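You operate a simulated robot arm through the tools that you are given. There is no shell and no other tool. Be economical: measure what you need, move in short steps, check, and stop when the job is done.

The job below is to be done with a simulated robot arm. You get a single attempt, and the scene is never put back.

Task
Polish the frosted foot of the green glass block and set it on the dark green mat.
Fine: the drip is running; lift the dust cover and leave it up, switch on, and end with polisher and drip tap off; the other blocks stay frosted. Set down upright: what you pick out.

Only the result counts: the job must be done as asked and must still hold three seconds after the hand-in. Knocking over, shifting, dropping, spilling or breaking anything else fails it. Lids that push on must go on centred and level and be pressed home; caps that screw on are set level and turned clockwise until they are tight.

Robot
A 7-joint arm with a two-finger parallel gripper, fixed in place. Base frame: the origin is at the foot of the arm, x ahead of it, y to its left, z up. Readings come in mm, degrees, newtons and seconds.
With the tool pointing down near the work surface it reaches from about 360 to 780 mm from the base axis. Its first joint turns from -166.0 to 166.0 degrees. Payload 3.91 kg.
Tool frame: the origin (TCP) lies between the finger pads and is the grasp point; the fingertips stand 30 mm ahead of it; z points along the fingers, y is the line along which they close. The gripper opens to 110 mm. The fingers are 20 mm wide and 10 mm thick; the gripper's body (48 by 112 mm) begins 55 mm behind the TCP.
Orientation is told as [roll, pitch, yaw] about the base's x, y, z axes, in that order, counted from this pose: with the fingers straight down and closing along the base's y, the tool's x points along the base's -x, its y along +y and its z along -z.

Tools
- The arm moves only by the tool move_arm. Its argument "rows" is a list of rows, each an object (a shift or turn left out is 0, a gripper value left out holds the last) with "rot": the turn, a rotation vector about the tool's x, y, z in units of 60 degrees (1.0 is 60 degrees), a list of three; "offset": the shift along the tool's x, y, z in units of 200 mm (1.0 is 200 mm), a list of three; "grip": the gripper command, from -1 (fully open) to 1 (shut), values between in proportion. In form: [{"rot": [wx, wy, wz], "offset": [x, y, z], "grip": grip}, ...]. A call has 1 to 20 rows; each row is the pose to reach, as a shift and turn from the pose commanded when the call began, along the tool's axes at that moment. A call with a number of a shift or a turn outside -1 to 1 is refused whole. Rows are played at 5 a second. More than 50 mm and 8.6 degrees between two rows, or a gripper value outside its range, and nothing of the call is played. A pose out of reach is approached as far as the arm can. The call stops where the force on the tool passes 60 N (or 10 N more than at its start, if that is more) or the arm is blocked; 0.2 s more then pass. The fingers move at their own pace (about 153 mm/s each) and stop on an object; they squeeze with about 30 N. The grip force told is the motor's: it shows also when the fingers shut on nothing. Time passes only in rows, and 0.2 s behind the last, so rows that repeat a pose let the fingers close. It gives the time, the measured TCP pose, the force on the tool (base axes), the opening and the grip force at its end, in the units of the frame above (readings bear some noise), with the torque about the TCP (base axes, N m) and any sound that the robot's microphone picked up, and new pictures: "views" is both (left out), scene, wrist or none.
- Cameras (640 x 400 px; columns grow to the right, rows downward): "scene" is fixed at [384.7, 656.5, 1529.2]; the picture's right is [-0.98, 0.18, 0.00], its down [0.07, 0.37, -0.93] and it looks along [-0.17, -0.91, -0.38] (base axes); focal length 350 px, centre (320, 200). "wrist" rides on the gripper at [77, 7, -114] in the tool frame; the picture's right is [-0.09, 1.00, 0.00], its down [-0.80, -0.07, -0.59] and it looks along [-0.59, -0.05, 0.80] (tool axes); focal length 270 px, centre (320, 200). There is no depth. A picture from a camera that has moved, and an enlarged one, comes with that camera's place and axes in the base frame and with its lens. The place of the scene camera against the robot may be out by one fixed shift of up to 25 mm in any direction.
- slide_trunk(by): slides the trunk up (or, below 0, down) by that many mm; the arm rides with it, the base frame stays. It gives what a move gives, with no picture.
- inspect(camera, box): a new picture of the part [left, top, right, bottom] of that camera's present view, enlarged. The clock stands still meanwhile.
- job_done(): hands the job in; it is judged then, once.

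Work in short steps. Places have to be worked out from the pictures, the camera data and where the tool is seen: move nearer, look again, correct. Check each grasp and each placing, and mend what went wrong. You have 120 turns and 200 pictures in all, those below and enlarged ones among them. Open the gripper and draw the arm clear of the work before you hand the job in, unless the task says otherwise; then end with one line.

The tools are called after ">>>" by a JSON object that holds its "api" and its "payload". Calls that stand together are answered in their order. move_arm: Moves the arm, as the interface text tells. Its arguments: {"type":"object","properties":{"rows":{"type":"array"},"views":{"type":"string","enum":["both","scene","wrist","none"]}},"required":["rows"]} The other tools are called the same way: slide_trunk (by) slides the trunk up or down; inspect (camera, box) takes an enlarged picture of a part of a camera's view; job_done () hands the job in.

At the start:

```text
time_s: 0.0
tcp_pos: [218.3, -373.7, 1279.2]
tool_rot: [0.0, 0.0, 0.1]
ft_force: [0.1, -0.3, 0.6]
moment: [0.0, 0.03, -0.02]
width: 110.1
grip_force: 0.0
trunk travel left (down, up): [-575.0, 35.0]
```

scene: 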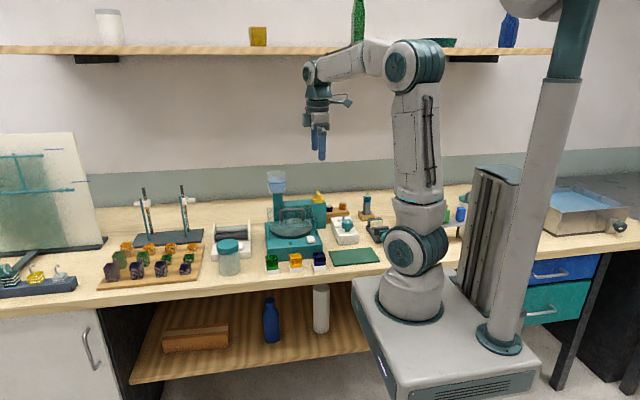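
wrist: 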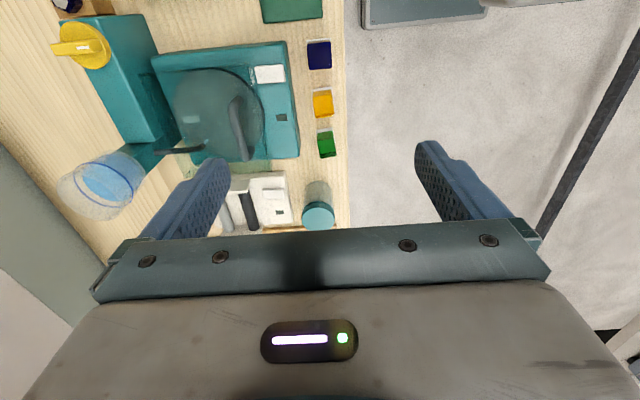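

I start by enlarging the bench area in both views to identify the polisher, tap, cover, switch and blocks.

>>> {"api": "inspect", "payload": {"camera": "scene", "box": [200, 160, 400, 285]}}

>>> {"api": "inspect", "payload": {"camera": "wrist", "box": [40, 0, 360, 240]}}

```text
3.20 times, centred on (300, 222) of scene
camera zoom: at [384.7, 656.5, 1529.2], right [-0.98, 0.18, 0.0], down [0.07, 0.37, -0.93], along [-0.17, -0.91, -0.38], focal length 1121 px, centre (384, 128)
```

zoom: 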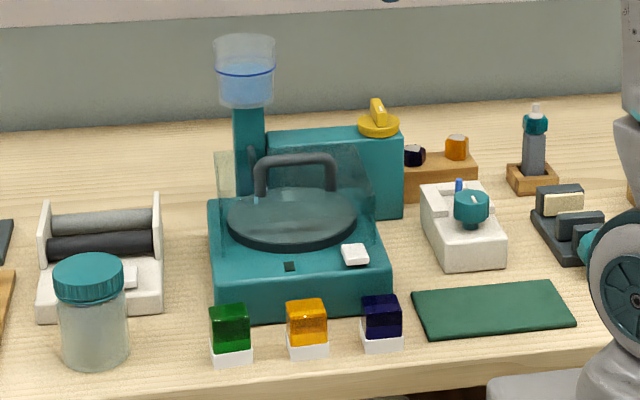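

```text
1.67 times, centred on (200, 120) of wrist
camera zoom: at [141.0, -368.7, 1393.8], right [0.09, 1.0, 0.0], down [0.8, -0.07, 0.59], along [0.59, -0.05, -0.8], focal length 450 px, centre (520, 333)
```

zoom: 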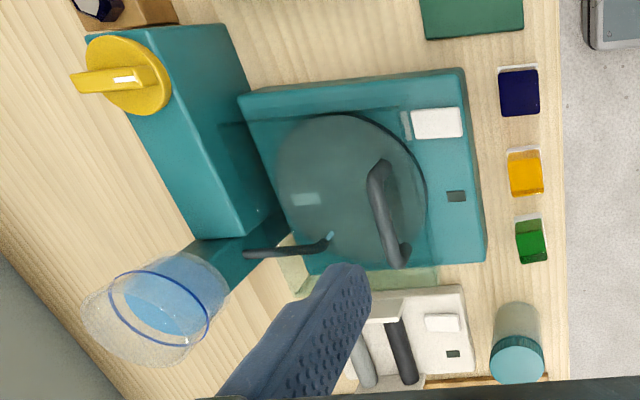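

The bench top seems near z≈870, with the polisher disc around (275,-553), the yellow tap near (159,-666), the switch near (229,-457) and the green block near (370,-375). I lower the trunk to get a nearer look.

>>> {"api": "slide_trunk", "payload": {"by": -130}}

>>> {"api": "move_arm", "payload": {"rows": [{"offset": [0.12, -0.2, 0]}, {"offset": [0.25, -0.4, 0]}, {"offset": [0.25, -0.5, 0]}], "views": "both"}}

```text
time_s: 1.6
tcp_pos: [218.6, -374.7, 1149.7]
tool_rot: [0.0, 0.0, -0.1]
ft_force: [-0.3, 0.7, -0.5]
moment: [-0.01, 0.0, 0.0]
width: 110.0
grip_force: 0.1
trunk travel left (down, up): [-445.0, 165.0]
```

```text
time_s: 2.4
tcp_pos: [166.7, -476.2, 1149.7]
tool_rot: [0.0, 0.0, 0.0]
ft_force: [0.2, 0.0, -0.3]
moment: [-0.01, 0.03, 0.0]
width: 110.0
grip_force: 0.0
trunk travel left (down, up): [-445.0, 165.0]
camera wrist: at [90.9, -469.8, 1264.1], right [0.09, 1.0, 0.0], down [0.8, -0.07, 0.59], along [0.59, -0.05, -0.8], focal length 270 px, centre (320, 200)
```

scene: 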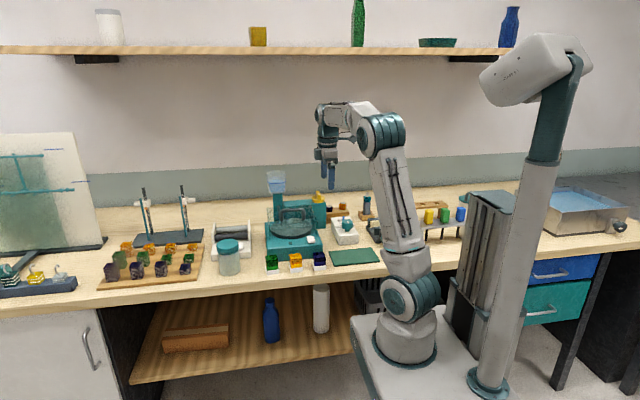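
wrist: 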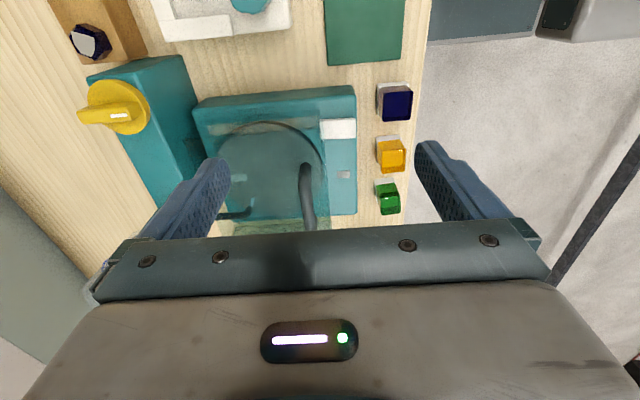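

I zoom the wrist view for details of the tap, pipe, cover and switch.

>>> {"api": "inspect", "payload": {"camera": "wrist", "box": [60, 60, 220, 240]}}

>>> {"api": "inspect", "payload": {"camera": "wrist", "box": [190, 60, 430, 240]}}

>>> {"api": "inspect", "payload": {"camera": "scene", "box": [255, 165, 345, 275]}}

```text
2.22 times, centred on (140, 150) of wrist
camera zoom: at [90.9, -469.8, 1264.1], right [0.09, 1.0, 0.0], down [0.8, -0.07, 0.59], along [0.59, -0.05, -0.8], focal length 601 px, centre (720, 311)
```

zoom: 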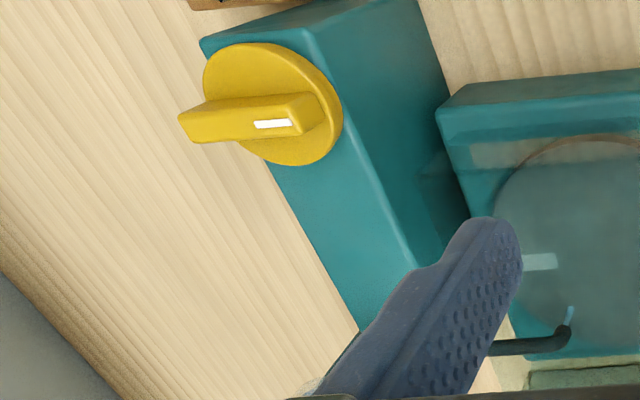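

```text
2.22 times, centred on (310, 150) of wrist
camera zoom: at [90.9, -469.8, 1264.1], right [0.09, 1.0, 0.0], down [0.8, -0.07, 0.59], along [0.59, -0.05, -0.8], focal length 601 px, centre (342, 311)
```

zoom: 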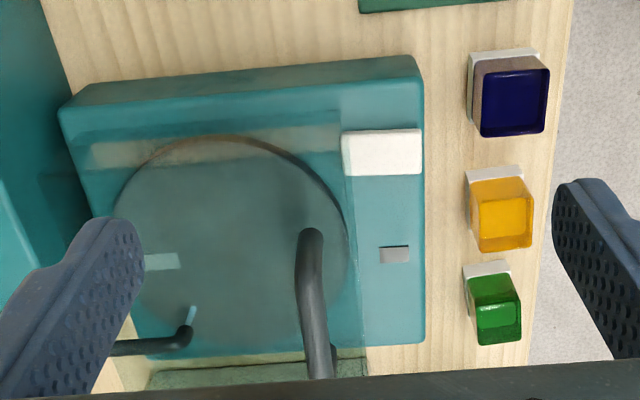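

```text
3.64 times, centred on (300, 220) of scene
camera zoom: at [384.7, 656.5, 1529.2], right [-0.98, 0.18, 0.0], down [0.07, 0.37, -0.93], along [-0.17, -0.91, -0.38], focal length 1274 px, centre (393, 127)
```

zoom: 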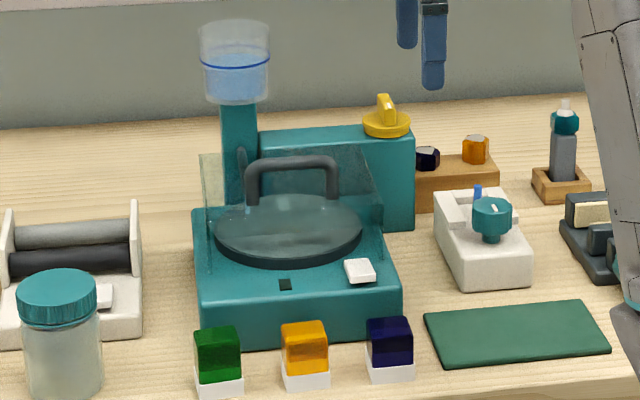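

The handle bar runs along x at about y≈-500, z≈1010 over the cover. I move so the wrist camera looks at the polisher from closer to overhead, for triangulation.

>>> {"api": "move_arm", "payload": {"rows": [{"offset": [-0.2, -0.1, 0]}, {"offset": [-0.4, -0.2, 0]}, {"offset": [-0.4, -0.2, 0]}], "views": "wrist"}}

>>> {"api": "inspect", "payload": {"camera": "wrist", "box": [60, 0, 420, 230]}}

```text
time_s: 3.2
tcp_pos: [247.9, -516.1, 1149.9]
tool_rot: [0.0, 0.0, 0.0]
ft_force: [-0.3, 0.1, -0.5]
moment: [-0.01, -0.02, -0.02]
width: 109.9
grip_force: 0.0
trunk travel left (down, up): [-445.0, 165.0]
camera wrist: at [170.7, -509.1, 1264.4], right [0.09, 1.0, 0.0], down [0.8, -0.07, 0.59], along [0.59, -0.05, -0.8], focal length 270 px, centre (320, 200)
```

wrist: 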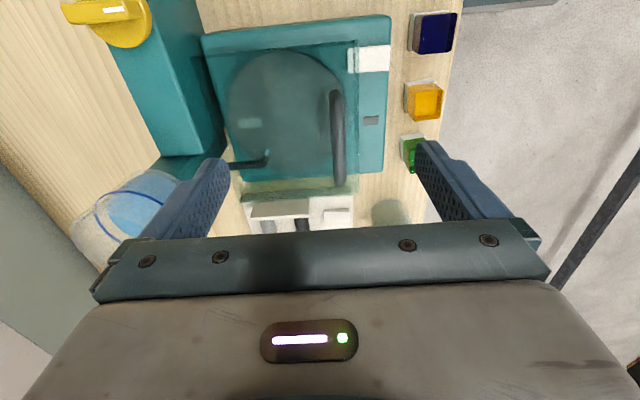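

```text
1.74 times, centred on (240, 115) of wrist
camera zoom: at [170.7, -509.1, 1264.4], right [0.09, 1.0, 0.0], down [0.8, -0.07, 0.59], along [0.59, -0.05, -0.8], focal length 470 px, centre (459, 348)
```

zoom: 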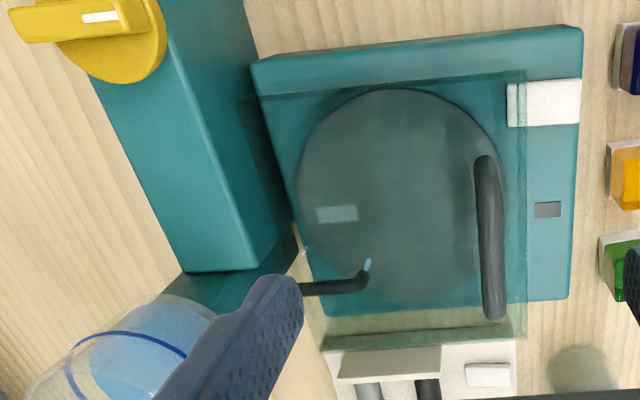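

Bar is ≈x 240–337, y≈-500, z≈998; the cover spans y -635…-476 with the hinge probably at the back. I want a side view (looking along +x) to get the hinge, reservoir and pipe geometry.

>>> {"api": "move_arm", "payload": {"rows": [{"offset": [0.2, -0.02, 0.0], "rot": [0, -0.07, 0]}, {"offset": [0.4, -0.04, 0.05], "rot": [0, -0.14, 0]}, {"offset": [0.6, -0.07, 0.1], "rot": [0, -0.22, 0]}, {"offset": [0.8, -0.1, 0.2], "rot": [0, -0.29, 0]}, {"offset": [0.99, -0.12, 0.3], "rot": [0, -0.36, 0]}, {"offset": [0.99, -0.12, 0.3], "rot": [0, -0.36, 0]}], "views": "wrist"}}

>>> {"api": "inspect", "payload": {"camera": "wrist", "box": [120, 0, 460, 230]}}

```text
time_s: 4.6
tcp_pos: [47.1, -541.0, 1089.3]
tool_rot: [0.0, -21.7, 0.0]
ft_force: [-0.5, -0.8, -0.2]
moment: [0.01, -0.04, -0.01]
width: 109.9
grip_force: 0.0
trunk travel left (down, up): [-445.0, 165.0]
camera wrist: at [-66.1, -534.4, 1167.1], right [0.08, 1.0, 0.03], down [0.52, -0.07, 0.85], along [0.85, -0.05, -0.53], focal length 270 px, centre (320, 200)
```

wrist: 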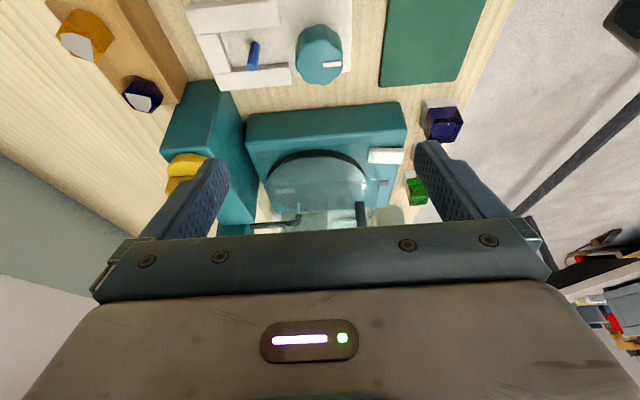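

```text
1.74 times, centred on (290, 115) of wrist
camera zoom: at [-66.1, -534.4, 1167.1], right [0.08, 1.0, 0.03], down [0.52, -0.07, 0.85], along [0.85, -0.05, -0.53], focal length 470 px, centre (372, 348)
```

zoom: 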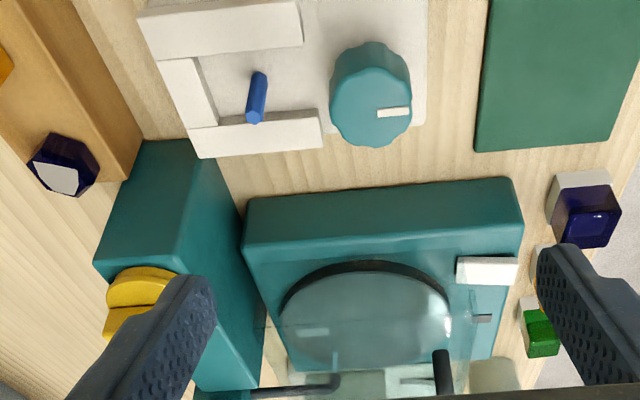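

The image is upside-down-ish, so I need more pitch to look more horizontally. I tilt another 23° in place.

>>> {"api": "move_arm", "payload": {"rows": [{"rot": [0, -0.14, 0]}, {"rot": [0, -0.28, 0]}, {"rot": [0, -0.4, 0]}, {"rot": [0, -0.4, 0]}], "views": "wrist"}}

>>> {"api": "inspect", "payload": {"camera": "wrist", "box": [120, 30, 460, 240]}}

```text
time_s: 5.6
tcp_pos: [48.4, -539.6, 1089.0]
tool_rot: [0.1, -45.7, 0.2]
ft_force: [0.4, 0.5, -0.1]
moment: [-0.01, -0.01, 0.06]
width: 110.1
grip_force: 0.1
trunk travel left (down, up): [-445.0, 165.0]
camera wrist: at [-86.1, -533.4, 1114.3], right [0.06, 1.0, 0.06], down [0.13, -0.07, 0.99], along [0.99, -0.05, -0.14], focal length 270 px, centre (320, 200)
```

wrist: 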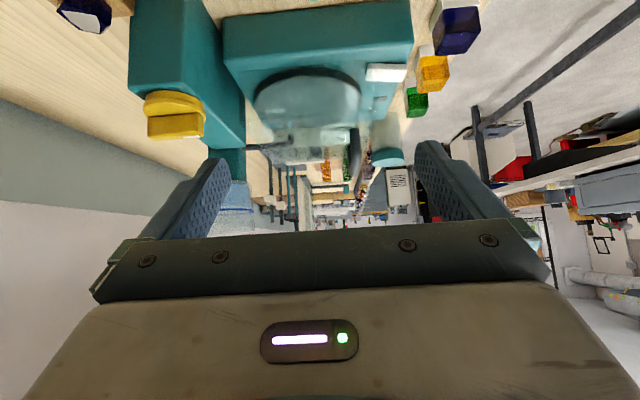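

```text
1.88 times, centred on (290, 135) of wrist
camera zoom: at [-86.1, -533.4, 1114.3], right [0.06, 1.0, 0.06], down [0.13, -0.07, 0.99], along [0.99, -0.05, -0.14], focal length 509 px, centre (376, 322)
```

zoom: 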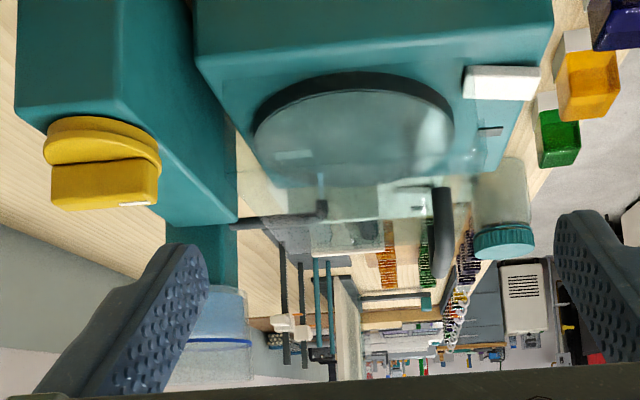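

The reservoir's front edge is at about y=-657 and the drip pipe tip at about (318,-590,960), with a running thread. I return the tool to vertical and move toward the handle.

>>> {"api": "move_arm", "payload": {"rows": [{"rot": [0, 0.127, 0], "offset": [-0.06, 0.03, 0.06]}, {"rot": [0, 0.254, 0], "offset": [-0.12, 0.06, 0.12]}, {"rot": [0, 0.381, 0], "offset": [-0.18, 0.1, 0.18]}, {"rot": [0, 0.508, 0], "offset": [-0.24, 0.14, 0.24]}, {"rot": [0, 0.635, 0], "offset": [-0.3, 0.18, 0.3]}, {"rot": [0, 0.762, 0], "offset": [-0.349, 0.2, 0.358]}, {"rot": [0, 0.762, 0], "offset": [-0.349, 0.2, 0.358]}], "views": "none"}}

>>> {"api": "slide_trunk", "payload": {"by": -20}}

```text
time_s: 7.2
tcp_pos: [149.3, -498.4, 1090.4]
tool_rot: [0.0, 0.2, 0.0]
ft_force: [0.0, 0.7, 0.0]
moment: [0.01, 0.03, -0.01]
width: 109.6
grip_force: 0.2
trunk travel left (down, up): [-445.0, 165.0]
```

```text
time_s: 7.8
tcp_pos: [150.2, -498.7, 1070.6]
tool_rot: [0.0, 0.0, 0.0]
ft_force: [-1.0, 0.3, -0.6]
moment: [0.0, 0.03, 0.03]
width: 109.9
grip_force: 0.0
trunk travel left (down, up): [-425.0, 185.0]
```

Now over to above the handle's midpoint with the fingers partly closed (≈45 mm), then look.

>>> {"api": "move_arm", "payload": {"rows": [{"offset": [-0.2, 0, 0], "grip": 0.2}, {"offset": [-0.4, 0, 0]}, {"offset": [-0.6, 0, 0]}, {"offset": [-0.69, 0, 0]}, {"offset": [-0.69, 0, 0]}], "views": "wrist"}}

>>> {"api": "inspect", "payload": {"camera": "wrist", "box": [140, 0, 460, 230]}}

>>> {"api": "inspect", "payload": {"camera": "scene", "box": [255, 165, 345, 275]}}

```text
time_s: 9.1
tcp_pos: [287.2, -498.7, 1070.2]
tool_rot: [-0.1, 0.1, 0.0]
ft_force: [-0.5, -0.2, -0.2]
moment: [-0.03, 0.0, 0.01]
width: 43.8
grip_force: 0.1
trunk travel left (down, up): [-425.0, 185.0]
camera wrist: at [211.6, -493.0, 1183.8], right [0.09, 1.0, 0.0], down [0.8, -0.07, 0.59], along [0.59, -0.05, -0.81], focal length 270 px, centre (320, 200)
```

wrist: 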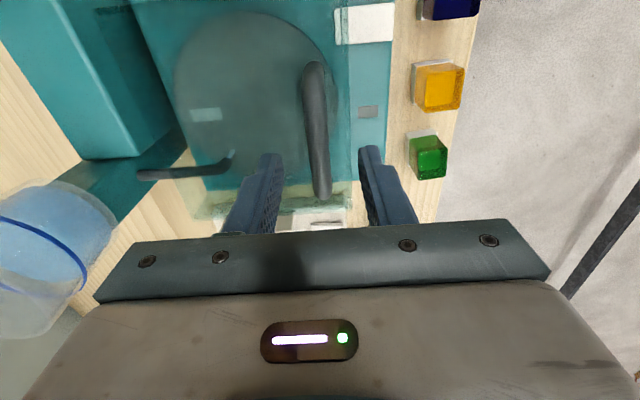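

```text
1.74 times, centred on (300, 115) of wrist
camera zoom: at [211.6, -493.0, 1183.8], right [0.09, 1.0, 0.0], down [0.8, -0.07, 0.59], along [0.59, -0.05, -0.81], focal length 470 px, centre (355, 348)
```

zoom: 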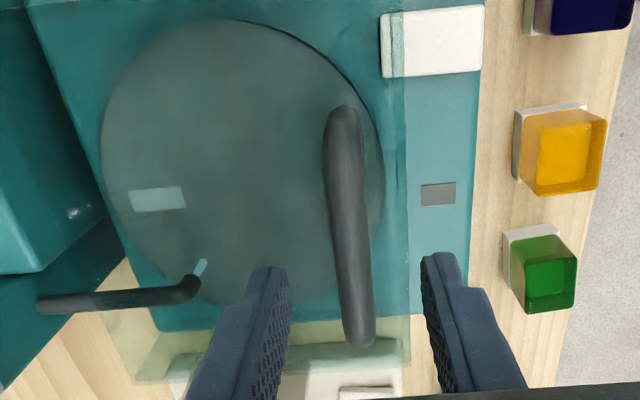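

```text
3.64 times, centred on (300, 220) of scene
camera zoom: at [384.7, 656.5, 1529.2], right [-0.98, 0.18, 0.0], down [0.07, 0.37, -0.93], along [-0.17, -0.91, -0.38], focal length 1274 px, centre (393, 127)
```

zoom: 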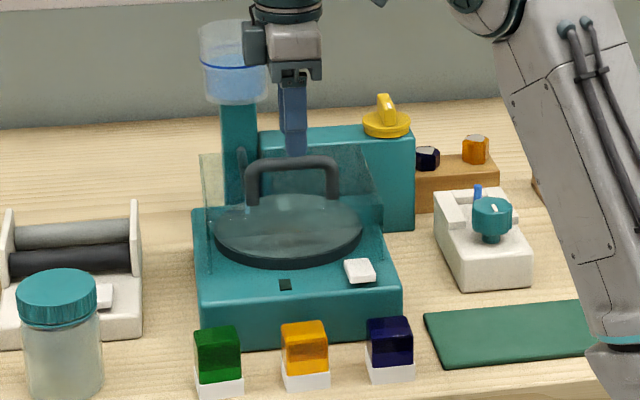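

The bar sits centrally between the fingers. I descend so the tips pass about 12 mm below the bar, watching force.

>>> {"api": "move_arm", "payload": {"rows": [{"offset": [0, -0.012, 0.1]}, {"offset": [0, -0.012, 0.2]}, {"offset": [0, -0.012, 0.27]}, {"offset": [0, -0.012, 0.27]}], "views": "wrist"}}

>>> {"api": "inspect", "payload": {"camera": "scene", "box": [265, 175, 335, 255]}}

```text
time_s: 10.1
tcp_pos: [288.4, -500.5, 1015.4]
tool_rot: [0.0, 0.1, 0.0]
ft_force: [0.4, 0.2, -0.8]
moment: [-0.01, -0.01, 0.0]
width: 44.1
grip_force: 0.0
trunk travel left (down, up): [-425.0, 185.0]
camera wrist: at [211.9, -494.6, 1130.5], right [0.09, 1.0, 0.0], down [0.8, -0.07, 0.59], along [0.59, -0.05, -0.81], focal length 270 px, centre (320, 200)
```

wrist: 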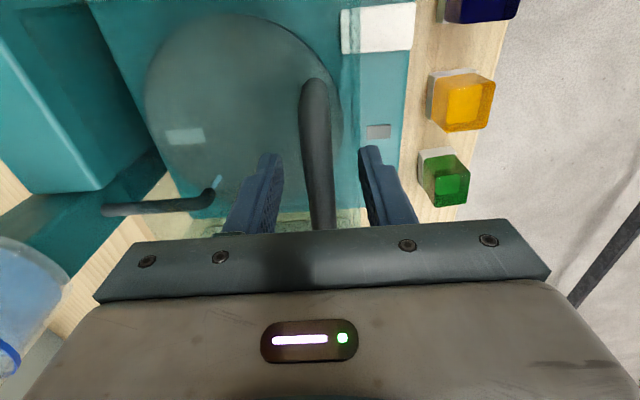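

```text
5.00 times, centred on (300, 215) of scene
camera zoom: at [384.7, 656.5, 1529.2], right [-0.98, 0.18, 0.0], down [0.07, 0.37, -0.93], along [-0.17, -0.91, -0.38], focal length 1752 px, centre (420, 125)
```

zoom: 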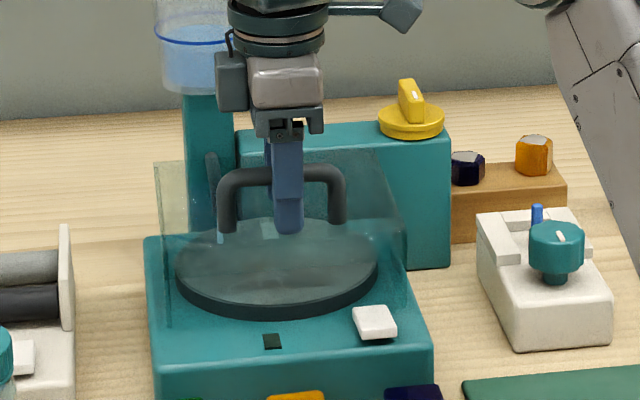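

No contact; the tips are about 30 mm below the bar top. I raise 10 mm, close on the bar, then check.

>>> {"api": "move_arm", "payload": {"rows": [{"offset": [0, 0, -0.05]}, {"offset": [0, 0, -0.05], "grip": 1}, {"offset": [0, 0, -0.05], "grip": 1}, {"offset": [0, 0, -0.05], "grip": 1}], "views": "none"}}

```text
time_s: 11.1
tcp_pos: [287.4, -500.1, 1025.7]
tool_rot: [0.1, 0.1, 0.0]
ft_force: [-1.4, 4.3, 0.1]
moment: [0.13, 0.12, -0.01]
width: 13.3
grip_force: 44.8
trunk travel left (down, up): [-425.0, 185.0]
```

Bar gripped (13.3 mm). I lift a little along the presumed arc about a rear hinge and read the forces.

>>> {"api": "move_arm", "payload": {"rows": [{"offset": [0, -0.01, -0.03]}, {"offset": [0, -0.03, -0.07]}, {"offset": [0, -0.045, -0.1]}, {"offset": [0, -0.045, -0.1]}], "views": "wrist"}}

>>> {"api": "inspect", "payload": {"camera": "scene", "box": [265, 175, 335, 255]}}

```text
time_s: 12.1
tcp_pos: [286.7, -507.5, 1048.1]
tool_rot: [-0.1, 0.1, 0.0]
ft_force: [-1.8, 13.5, 5.0]
moment: [0.23, 0.32, 0.08]
width: 13.4
grip_force: 45.1
trunk travel left (down, up): [-425.0, 185.0]
camera wrist: at [211.7, -501.9, 1162.2], right [0.09, 1.0, 0.0], down [0.8, -0.07, 0.59], along [0.59, -0.05, -0.8], focal length 270 px, centre (320, 200)
```

wrist: 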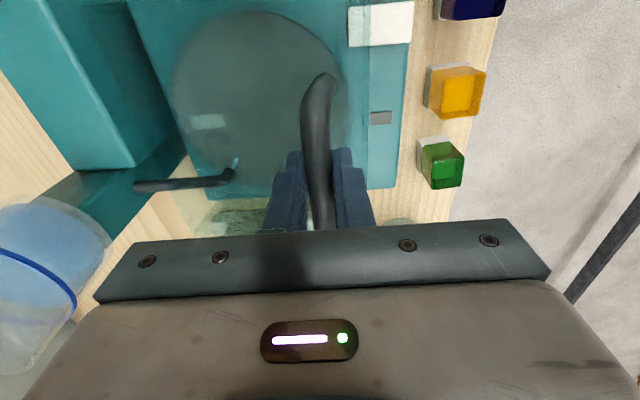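

```text
5.00 times, centred on (300, 215) of scene
camera zoom: at [384.7, 656.5, 1529.2], right [-0.98, 0.18, 0.0], down [0.07, 0.37, -0.93], along [-0.17, -0.91, -0.38], focal length 1752 px, centre (420, 125)
```

zoom: 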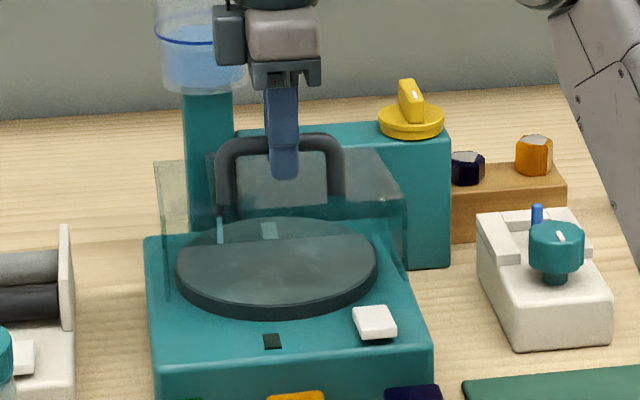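

The bar moved up ~22 mm with mild force. I zoom in on the cover to see how it moves.

>>> {"api": "inspect", "payload": {"camera": "scene", "box": [280, 190, 328, 240]}}

>>> {"api": "inspect", "payload": {"camera": "wrist", "box": [120, 0, 420, 240]}}

```text
8.00 times, centred on (304, 215) of scene
camera zoom: at [384.7, 656.5, 1529.2], right [-0.98, 0.18, 0.0], down [0.07, 0.37, -0.93], along [-0.17, -0.91, -0.38], focal length 2804 px, centre (448, 80)
```

zoom: 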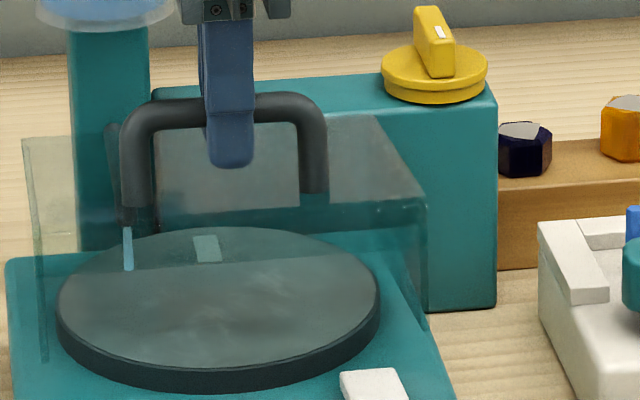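

```text
1.67 times, centred on (270, 120) of wrist
camera zoom: at [211.7, -501.9, 1162.2], right [0.09, 1.0, 0.0], down [0.8, -0.07, 0.59], along [0.59, -0.05, -0.8], focal length 450 px, centre (403, 333)
```

zoom: 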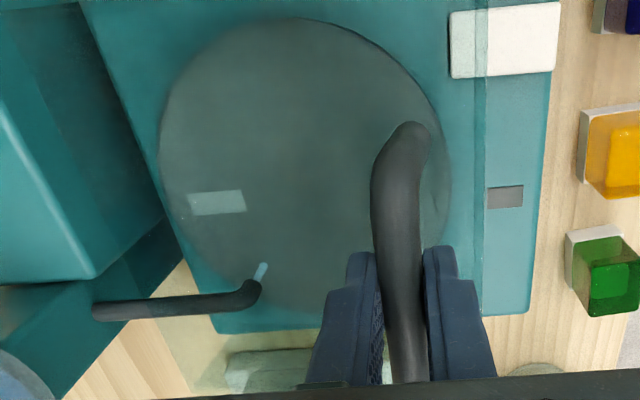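

The hood tilts about the rear edge, and the drip stream is visible running. Fy suggests I went back too far; I continue with a more vertical path and compare.

>>> {"api": "move_arm", "payload": {"rows": [{"offset": [0, 0.0, -0.05]}, {"offset": [0, -0.01, -0.1]}, {"offset": [0, -0.02, -0.15]}, {"offset": [0, -0.02, -0.15]}], "views": "none"}}

>>> {"api": "inspect", "payload": {"camera": "scene", "box": [276, 180, 332, 240]}}

```text
time_s: 13.1
tcp_pos: [288.0, -520.7, 1072.1]
tool_rot: [0.4, 0.3, -0.1]
ft_force: [2.8, -24.6, -21.1]
moment: [-0.08, -0.14, 0.23]
width: 13.5
grip_force: 45.0
trunk travel left (down, up): [-425.0, 185.0]
```

```text
6.67 times, centred on (304, 210) of scene
camera zoom: at [384.7, 656.5, 1529.2], right [-0.98, 0.18, 0.0], down [0.07, 0.37, -0.93], along [-0.17, -0.91, -0.38], focal length 2336 px, centre (427, 133)
```

zoom: 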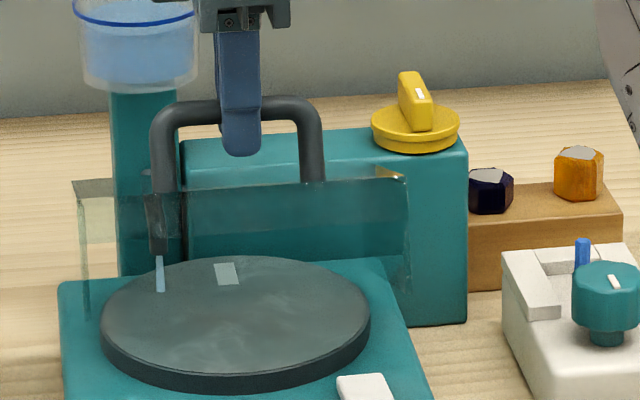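

The three TCP points fit a circle about (y=-638, z=992), R=142 mm. I follow that arc to φ=65° (lid about 50° open) and check.

>>> {"api": "move_arm", "payload": {"rows": [{"offset": [0, -0.06, -0.02]}, {"offset": [0, -0.081, -0.036]}, {"offset": [0, -0.123, -0.082]}, {"offset": [0, -0.169, -0.124]}, {"offset": [0, -0.2175, -0.1615]}, {"offset": [0, -0.27, -0.195]}, {"offset": [0, -0.325, -0.2235]}, {"offset": [0, -0.325, -0.2235]}], "views": "wrist"}}

>>> {"api": "inspect", "payload": {"camera": "scene", "box": [271, 165, 335, 240]}}

```text
time_s: 14.8
tcp_pos: [287.6, -578.8, 1121.2]
tool_rot: [0.0, 0.1, 0.0]
ft_force: [-5.0, 0.6, 0.9]
moment: [0.01, -0.12, 0.46]
width: 13.5
grip_force: 44.7
trunk travel left (down, up): [-425.0, 185.0]
camera wrist: at [211.7, -572.7, 1236.0], right [0.09, 1.0, 0.0], down [0.8, -0.07, 0.59], along [0.59, -0.05, -0.8], focal length 270 px, centre (320, 200)
```

wrist: 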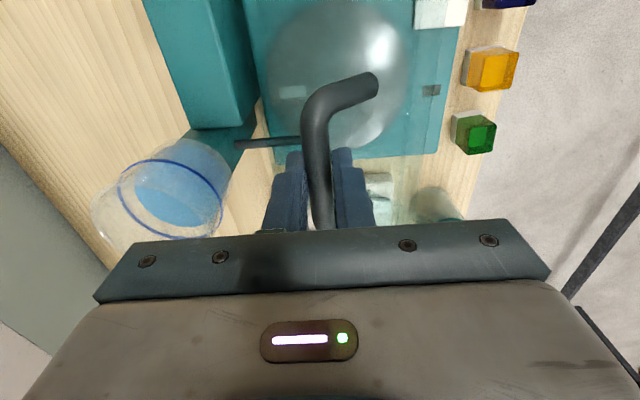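

```text
5.33 times, centred on (303, 202) of scene
camera zoom: at [384.7, 656.5, 1529.2], right [-0.98, 0.18, 0.0], down [0.07, 0.37, -0.93], along [-0.17, -0.91, -0.38], focal length 1869 px, centre (411, 187)
```

zoom: 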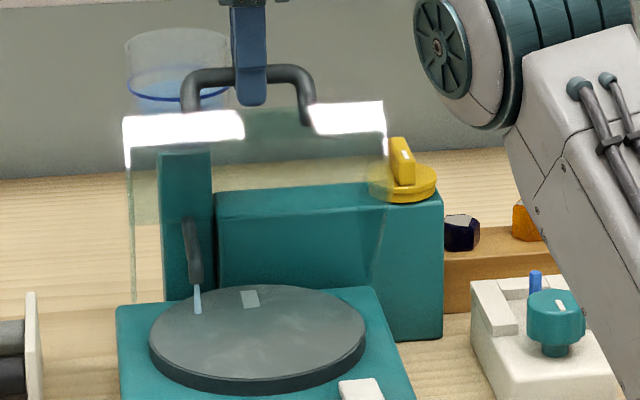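

Almost zero load. Before going further back I measure the clearance to the reservoir rim.

>>> {"api": "inspect", "payload": {"camera": "wrist", "box": [80, 100, 380, 245]}}

>>> {"api": "inspect", "payload": {"camera": "scene", "box": [276, 150, 324, 190]}}

```text
2.13 times, centred on (230, 172) of wrist
camera zoom: at [211.7, -572.7, 1236.0], right [0.09, 1.0, 0.0], down [0.8, -0.07, 0.59], along [0.59, -0.05, -0.8], focal length 577 px, centre (512, 259)
```

zoom: 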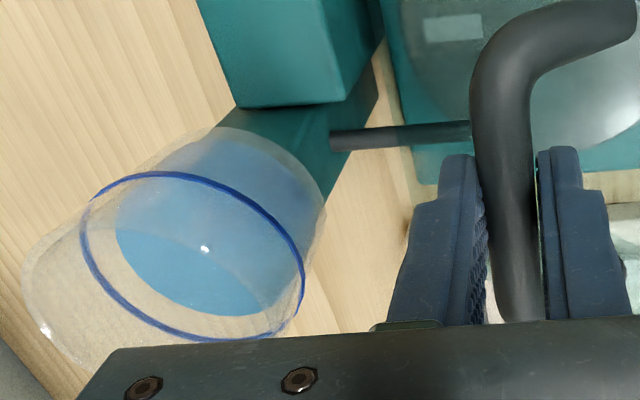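

```text
10.00 times, centred on (300, 170) of scene
camera zoom: at [384.7, 656.5, 1529.2], right [-0.98, 0.18, 0.0], down [0.07, 0.37, -0.93], along [-0.17, -0.91, -0.38], focal length 3504 px, centre (520, 500)
```

zoom: 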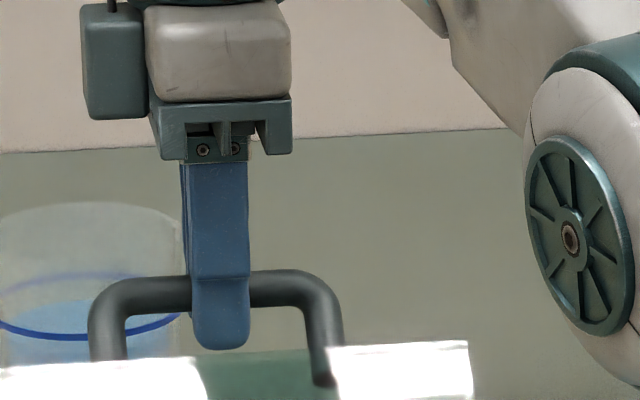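

The reservoir spans x≈291–370 with its front at y≈-652, so the bar and fingers clear it up to about φ=88°. I continue along the arc to φ=85°.

>>> {"api": "move_arm", "payload": {"rows": [{"offset": [0, -0.057, -0.0235]}, {"offset": [0, -0.116, -0.0425]}, {"offset": [0, -0.1765, -0.0555]}, {"offset": [0, -0.238, -0.064]}, {"offset": [0, -0.238, -0.064]}], "views": "wrist"}}

>>> {"api": "inspect", "payload": {"camera": "scene", "box": [271, 165, 335, 240]}}

```text
time_s: 16.1
tcp_pos: [285.3, -602.3, 1125.3]
tool_rot: [-0.4, -0.1, 0.4]
ft_force: [23.4, 8.2, 35.9]
moment: [0.08, 0.53, 0.82]
width: 13.2
grip_force: 43.7
out of reach, approached as far as the arm can: row 3, 4, 5
trunk travel left (down, up): [-425.0, 185.0]
camera wrist: at [209.0, -595.5, 1240.0], right [0.08, 1.0, -0.01], down [0.8, -0.06, 0.6], along [0.6, -0.05, -0.8], focal length 270 px, centre (320, 200)
```

wrist: 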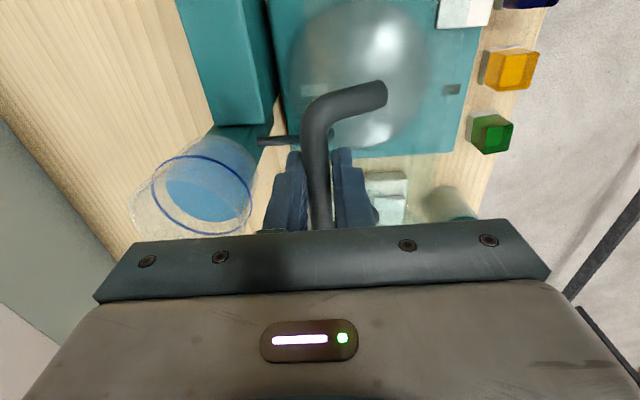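

```text
5.33 times, centred on (303, 202) of scene
camera zoom: at [384.7, 656.5, 1529.2], right [-0.98, 0.18, 0.0], down [0.07, 0.37, -0.93], along [-0.17, -0.91, -0.38], focal length 1869 px, centre (411, 187)
```

zoom: 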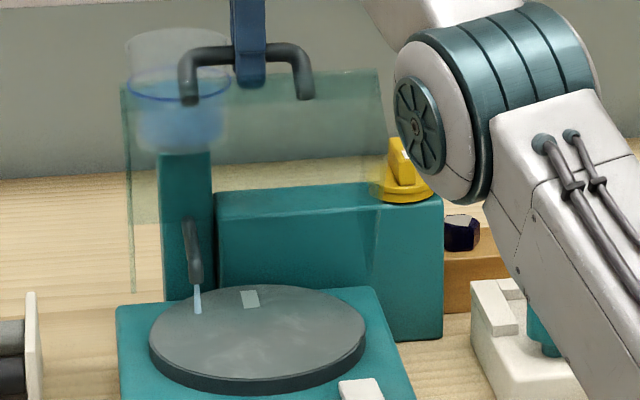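

The arm hit its reach limit at about 62° open. I loosen the fingers slightly (still capturing the bar) to see whether the cover stays by itself.

>>> {"api": "move_arm", "payload": {"rows": [{"grip": 0.62}, {"grip": 0.62}, {"grip": 0.62}], "views": "wrist"}}

>>> {"api": "inspect", "payload": {"camera": "scene", "box": [271, 165, 335, 240]}}

```text
time_s: 16.9
tcp_pos: [282.9, -606.5, 1121.6]
tool_rot: [0.0, 0.2, 0.0]
ft_force: [0.9, 0.0, 0.6]
moment: [0.0, 0.02, -0.01]
width: 20.8
grip_force: 0.0
trunk travel left (down, up): [-425.0, 185.0]
camera wrist: at [205.7, -600.8, 1235.7], right [0.09, 1.0, 0.0], down [0.8, -0.07, 0.59], along [0.59, -0.05, -0.81], focal length 270 px, centre (320, 200)
```

wrist: 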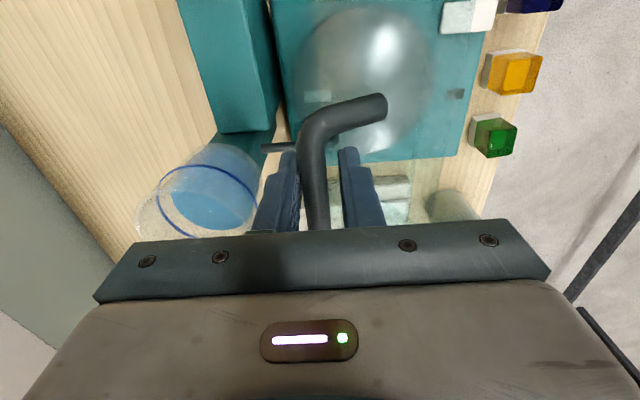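

```text
5.33 times, centred on (303, 202) of scene
camera zoom: at [384.7, 656.5, 1529.2], right [-0.98, 0.18, 0.0], down [0.07, 0.37, -0.93], along [-0.17, -0.91, -0.38], focal length 1869 px, centre (411, 187)
```

zoom: 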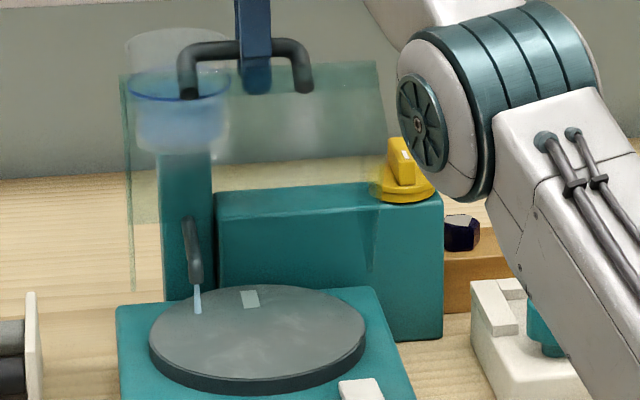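

Forces are zero with the fingers loosened. I withdraw upward with the trunk and see whether the cover stays.

>>> {"api": "slide_trunk", "payload": {"by": 60}}

>>> {"api": "inspect", "payload": {"camera": "scene", "box": [271, 165, 335, 240]}}

>>> {"api": "inspect", "payload": {"camera": "wrist", "box": [120, 60, 440, 240]}}

```text
time_s: 17.9
tcp_pos: [281.8, -606.7, 1181.8]
tool_rot: [-0.1, 0.1, -0.1]
ft_force: [-0.3, 0.6, -0.3]
moment: [-0.01, 0.0, 0.0]
width: 20.8
grip_force: 0.0
trunk travel left (down, up): [-485.0, 125.0]
```

```text
5.33 times, centred on (303, 202) of scene
camera zoom: at [384.7, 656.5, 1529.2], right [-0.98, 0.18, 0.0], down [0.07, 0.37, -0.93], along [-0.17, -0.91, -0.38], focal length 1869 px, centre (411, 187)
```

zoom: 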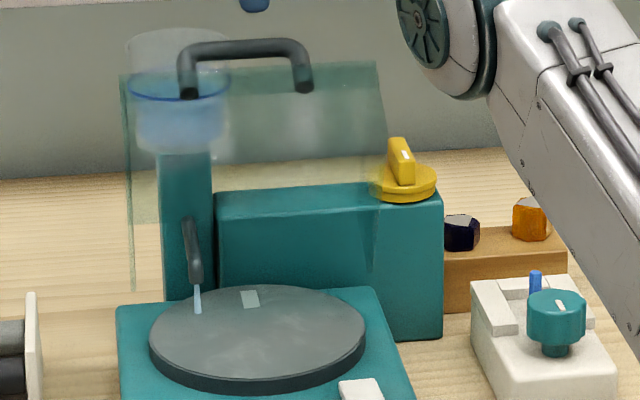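

```text
2.00 times, centred on (280, 150) of wrist
camera zoom: at [205.3, -600.9, 1295.9], right [0.09, 1.0, 0.0], down [0.8, -0.07, 0.59], along [0.59, -0.05, -0.81], focal length 541 px, centre (400, 300)
```

zoom: 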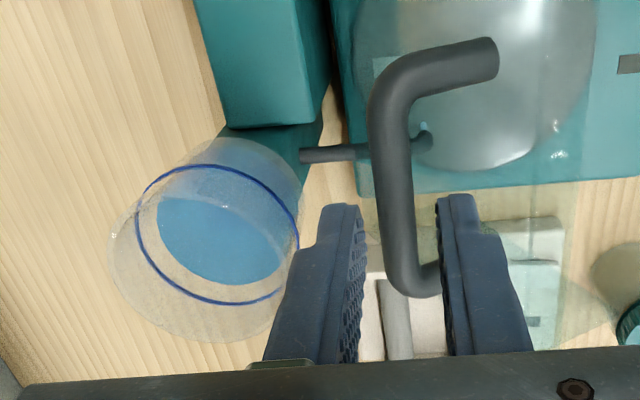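

The cover stays at about 65°. With the trunk higher I have reach, so I straddle the bar again and nudge it back a bit more for certainty, watching force.

>>> {"api": "move_arm", "payload": {"rows": [{"offset": [0, -0.025, 0.1], "grip": 0.45}, {"offset": [0, -0.025, 0.2]}, {"offset": [0, -0.025, 0.28]}, {"offset": [0, -0.06, 0.28]}, {"offset": [0, -0.1, 0.28]}, {"offset": [0, -0.14, 0.28]}, {"offset": [0, -0.14, 0.28]}], "views": "wrist"}}

>>> {"api": "inspect", "payload": {"camera": "scene", "box": [271, 165, 335, 240]}}

```text
time_s: 19.4
tcp_pos: [281.6, -635.1, 1125.6]
tool_rot: [0.0, 0.1, 0.0]
ft_force: [-1.1, -0.3, 0.6]
moment: [0.0, 0.02, 0.01]
width: 30.3
grip_force: 0.0
trunk travel left (down, up): [-485.0, 125.0]
camera wrist: at [205.4, -628.4, 1240.9], right [0.09, 1.0, 0.0], down [0.8, -0.07, 0.59], along [0.59, -0.05, -0.81], focal length 270 px, centre (320, 200)
```

wrist: 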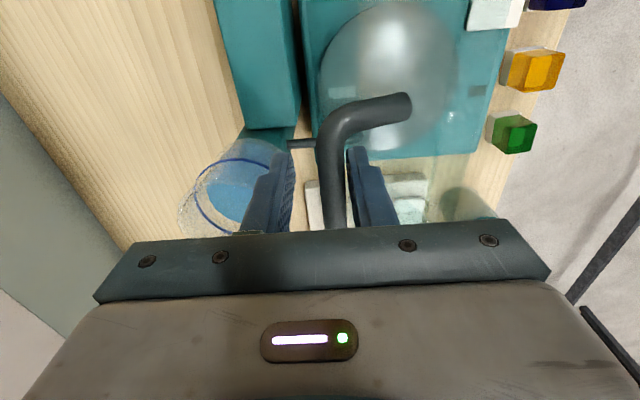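

```text
5.33 times, centred on (303, 202) of scene
camera zoom: at [384.7, 656.5, 1529.2], right [-0.98, 0.18, 0.0], down [0.07, 0.37, -0.93], along [-0.17, -0.91, -0.38], focal length 1869 px, centre (411, 187)
```

zoom: 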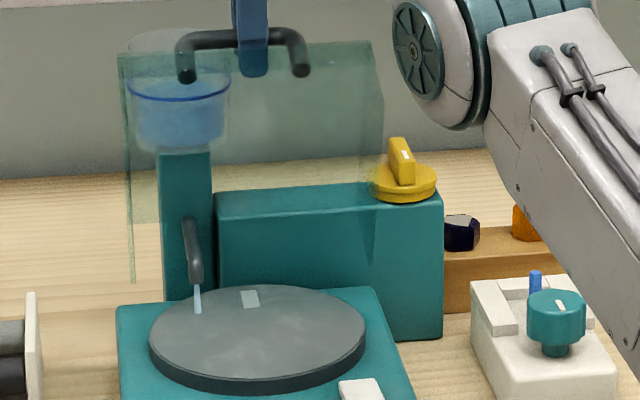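

The cover is now about 73° open. I lift out and go toward the switch for a close look.

>>> {"api": "move_arm", "payload": {"rows": [{"offset": [0, 0.01, -0.15]}, {"offset": [0, 0.01, -0.35]}, {"offset": [0, 0.2, -0.35]}, {"offset": [0.05, 0.4, -0.35]}, {"offset": [0.1, 0.6, -0.3]}, {"offset": [0.15, 0.8, -0.1]}, {"offset": [0.2, 0.95, 0.1]}, {"offset": [0.2, 0.95, 0.1]}], "views": "none"}}

>>> {"api": "inspect", "payload": {"camera": "scene", "box": [271, 165, 335, 240]}}

>>> {"api": "inspect", "payload": {"camera": "wrist", "box": [140, 0, 540, 240]}}

```text
refused: row 6 steps farther than a row can; nothing moved
```

```text
5.33 times, centred on (303, 202) of scene
camera zoom: at [384.7, 656.5, 1529.2], right [-0.98, 0.18, 0.0], down [0.07, 0.37, -0.93], along [-0.17, -0.91, -0.38], focal length 1869 px, centre (411, 187)
```

zoom: 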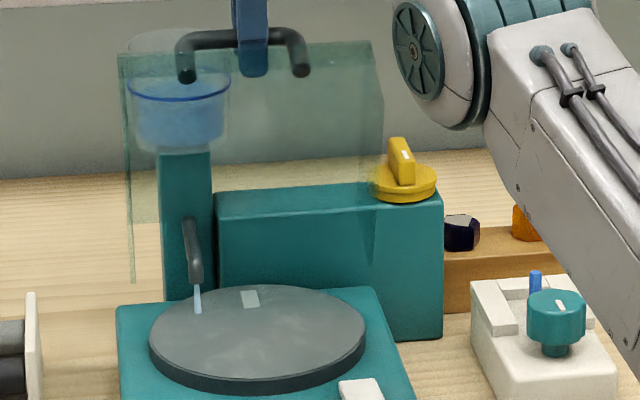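

```text
1.60 times, centred on (340, 120) of wrist
camera zoom: at [205.4, -628.4, 1240.9], right [0.09, 1.0, 0.0], down [0.8, -0.07, 0.59], along [0.59, -0.05, -0.81], focal length 432 px, centre (288, 328)
```

zoom: 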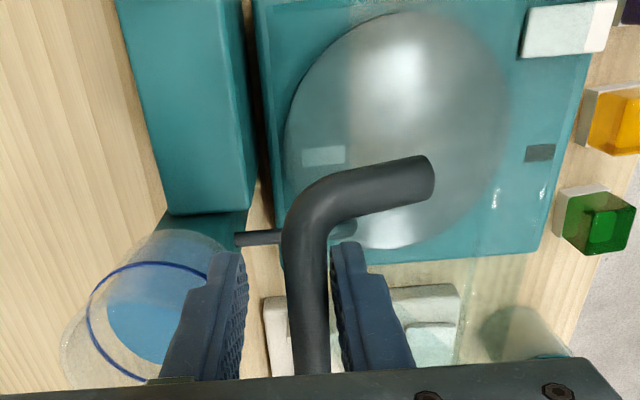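

A row step was too long; I resend with smaller steps.

>>> {"api": "move_arm", "payload": {"rows": [{"offset": [0, 0.01, -0.15]}, {"offset": [0, 0.01, -0.35]}, {"offset": [0, 0.2, -0.35]}, {"offset": [0.05, 0.4, -0.35]}, {"offset": [0.1, 0.6, -0.3]}, {"offset": [0.13, 0.75, -0.15]}, {"offset": [0.17, 0.88, 0.0]}, {"offset": [0.2, 0.95, 0.12]}, {"offset": [0.2, 0.95, 0.12]}], "views": "none"}}

>>> {"api": "inspect", "payload": {"camera": "scene", "box": [271, 165, 335, 240]}}

>>> {"api": "inspect", "payload": {"camera": "wrist", "box": [140, 0, 540, 240]}}

```text
time_s: 21.4
tcp_pos: [240.4, -446.1, 1100.5]
tool_rot: [-0.1, 0.1, 0.0]
ft_force: [-0.4, 0.2, -0.1]
moment: [0.02, 0.01, 0.0]
width: 30.2
grip_force: 0.2
out of reach, approached as far as the arm can: row 1, 2
trunk travel left (down, up): [-485.0, 125.0]
```

```text
5.33 times, centred on (303, 202) of scene
camera zoom: at [384.7, 656.5, 1529.2], right [-0.98, 0.18, 0.0], down [0.07, 0.37, -0.93], along [-0.17, -0.91, -0.38], focal length 1869 px, centre (411, 187)
```

zoom: 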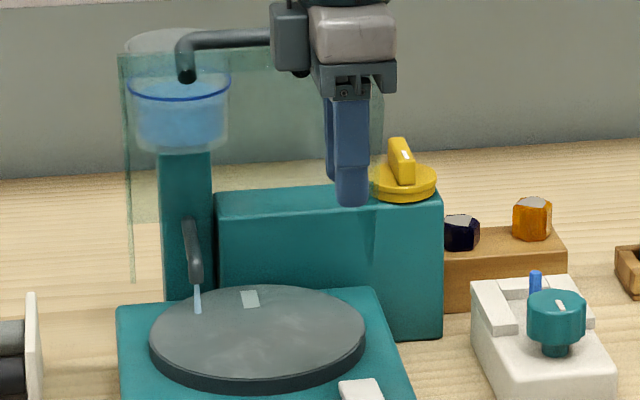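

```text
1.60 times, centred on (340, 120) of wrist
camera zoom: at [164.0, -439.1, 1215.8], right [0.09, 1.0, 0.0], down [0.8, -0.07, 0.59], along [0.59, -0.05, -0.81], focal length 432 px, centre (288, 328)
```

zoom: 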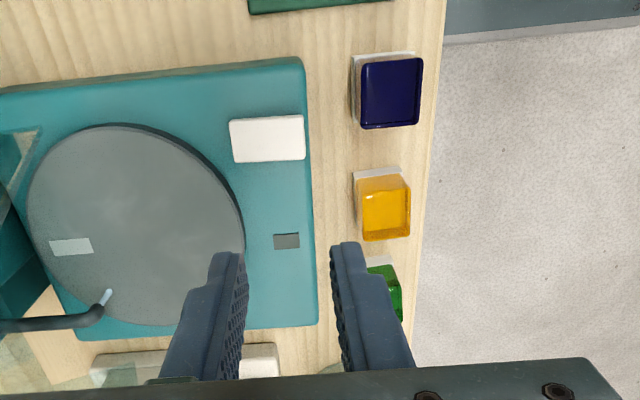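

The cover holds. I zoom on the rocker switch from both cameras to see its tilt.

>>> {"api": "inspect", "payload": {"camera": "scene", "box": [295, 225, 335, 250]}}

>>> {"api": "inspect", "payload": {"camera": "wrist", "box": [260, 50, 360, 170]}}

```text
16.00 times, centred on (315, 238) of scene
camera zoom: at [384.7, 656.5, 1529.2], right [-0.98, 0.18, 0.0], down [0.07, 0.37, -0.93], along [-0.17, -0.91, -0.38], focal length 5607 px, centre (400, -400)
```

zoom: 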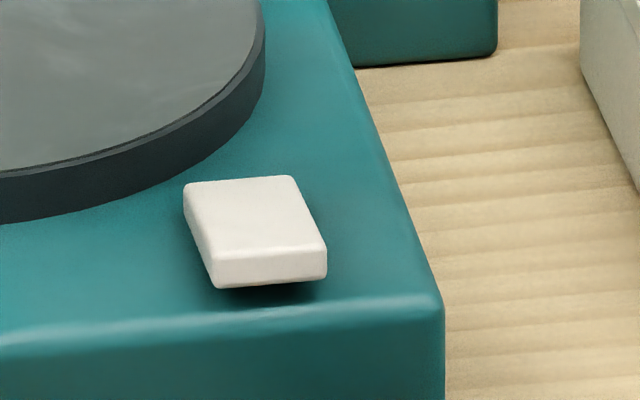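

```text
3.33 times, centred on (310, 110) of wrist
camera zoom: at [164.0, -439.1, 1215.8], right [0.09, 1.0, 0.0], down [0.8, -0.07, 0.59], along [0.59, -0.05, -0.81], focal length 901 px, centre (353, 500)
```

zoom: 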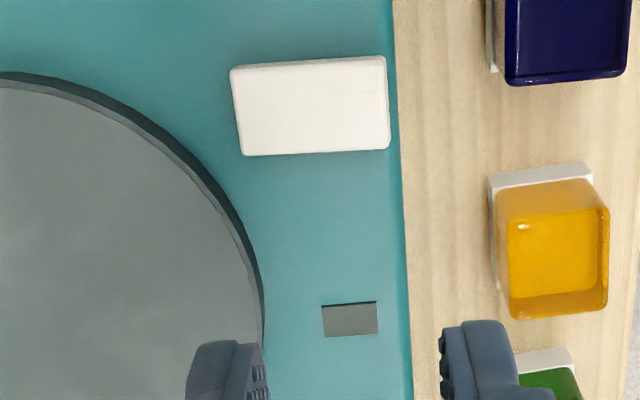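

The rocker's front (+y) end is raised, so pressing that end switches on. I close the fingers and descend above (230,-443).

>>> {"api": "move_arm", "payload": {"rows": [{"offset": [0.055, 0.012, 0.1], "grip": 1}, {"offset": [0.055, 0.012, 0.3]}, {"offset": [0.055, 0.012, 0.5]}, {"offset": [0.055, 0.012, 0.62]}, {"offset": [0.055, 0.012, 0.62]}], "views": "wrist"}}

>>> {"api": "inspect", "payload": {"camera": "scene", "box": [285, 205, 345, 250]}}

```text
time_s: 22.6
tcp_pos: [230.3, -441.8, 978.1]
tool_rot: [0.0, 0.1, 0.0]
ft_force: [-0.1, 0.4, 0.9]
moment: [0.02, 0.0, 0.04]
width: 0.2
grip_force: 30.1
trunk travel left (down, up): [-485.0, 125.0]
camera wrist: at [154.0, -436.2, 1091.9], right [0.09, 1.0, 0.0], down [0.8, -0.07, 0.59], along [0.59, -0.05, -0.81], focal length 270 px, centre (320, 200)
```

wrist: 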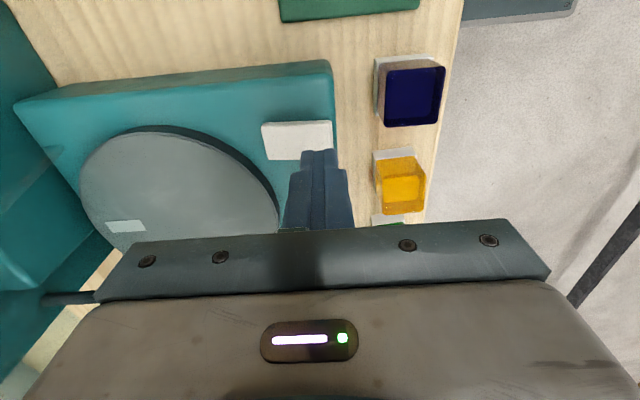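

```text
8.89 times, centred on (315, 228) of scene
camera zoom: at [384.7, 656.5, 1529.2], right [-0.98, 0.18, 0.0], down [0.07, 0.37, -0.93], along [-0.17, -0.91, -0.38], focal length 3115 px, centre (364, -44)
```

zoom: 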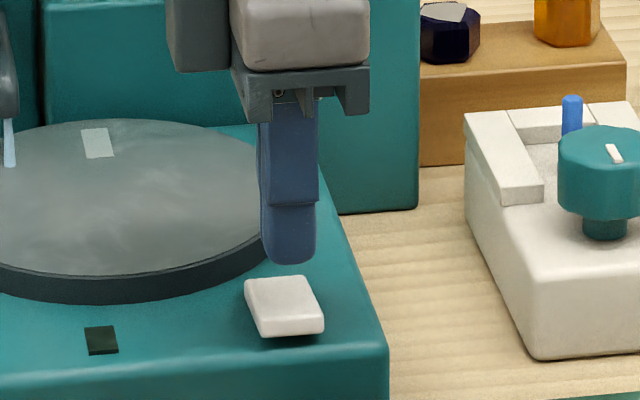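

The tip is about 21 mm above the rocker's front part. I lower it in small steps.

>>> {"api": "move_arm", "payload": {"rows": [{"offset": [0, 0, 0.07]}, {"offset": [0, 0, 0.09]}, {"offset": [0, 0, 0.1]}, {"offset": [0, 0, 0.11]}, {"offset": [0, 0, 0.12]}], "views": "none"}}

>>> {"api": "inspect", "payload": {"camera": "scene", "box": [285, 205, 345, 250]}}

```text
time_s: 23.9
tcp_pos: [229.4, -444.0, 953.0]
tool_rot: [0.0, 0.1, 0.0]
ft_force: [-0.4, 0.2, 1.1]
moment: [0.01, -0.01, 0.02]
width: 0.0
grip_force: 29.8
trunk travel left (down, up): [-485.0, 125.0]
```

```text
8.89 times, centred on (315, 228) of scene
camera zoom: at [384.7, 656.5, 1529.2], right [-0.98, 0.18, 0.0], down [0.07, 0.37, -0.93], along [-0.17, -0.91, -0.38], focal length 3115 px, centre (364, -44)
```

zoom: 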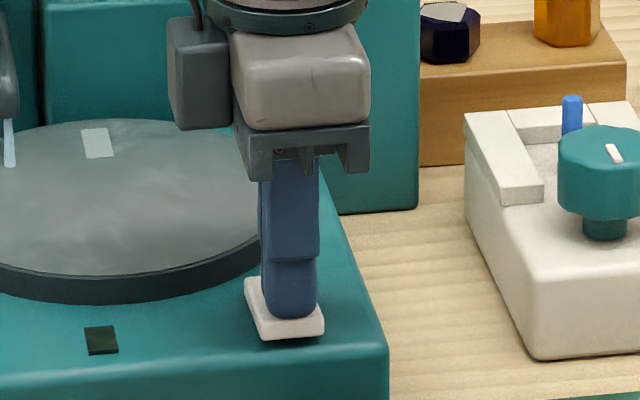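

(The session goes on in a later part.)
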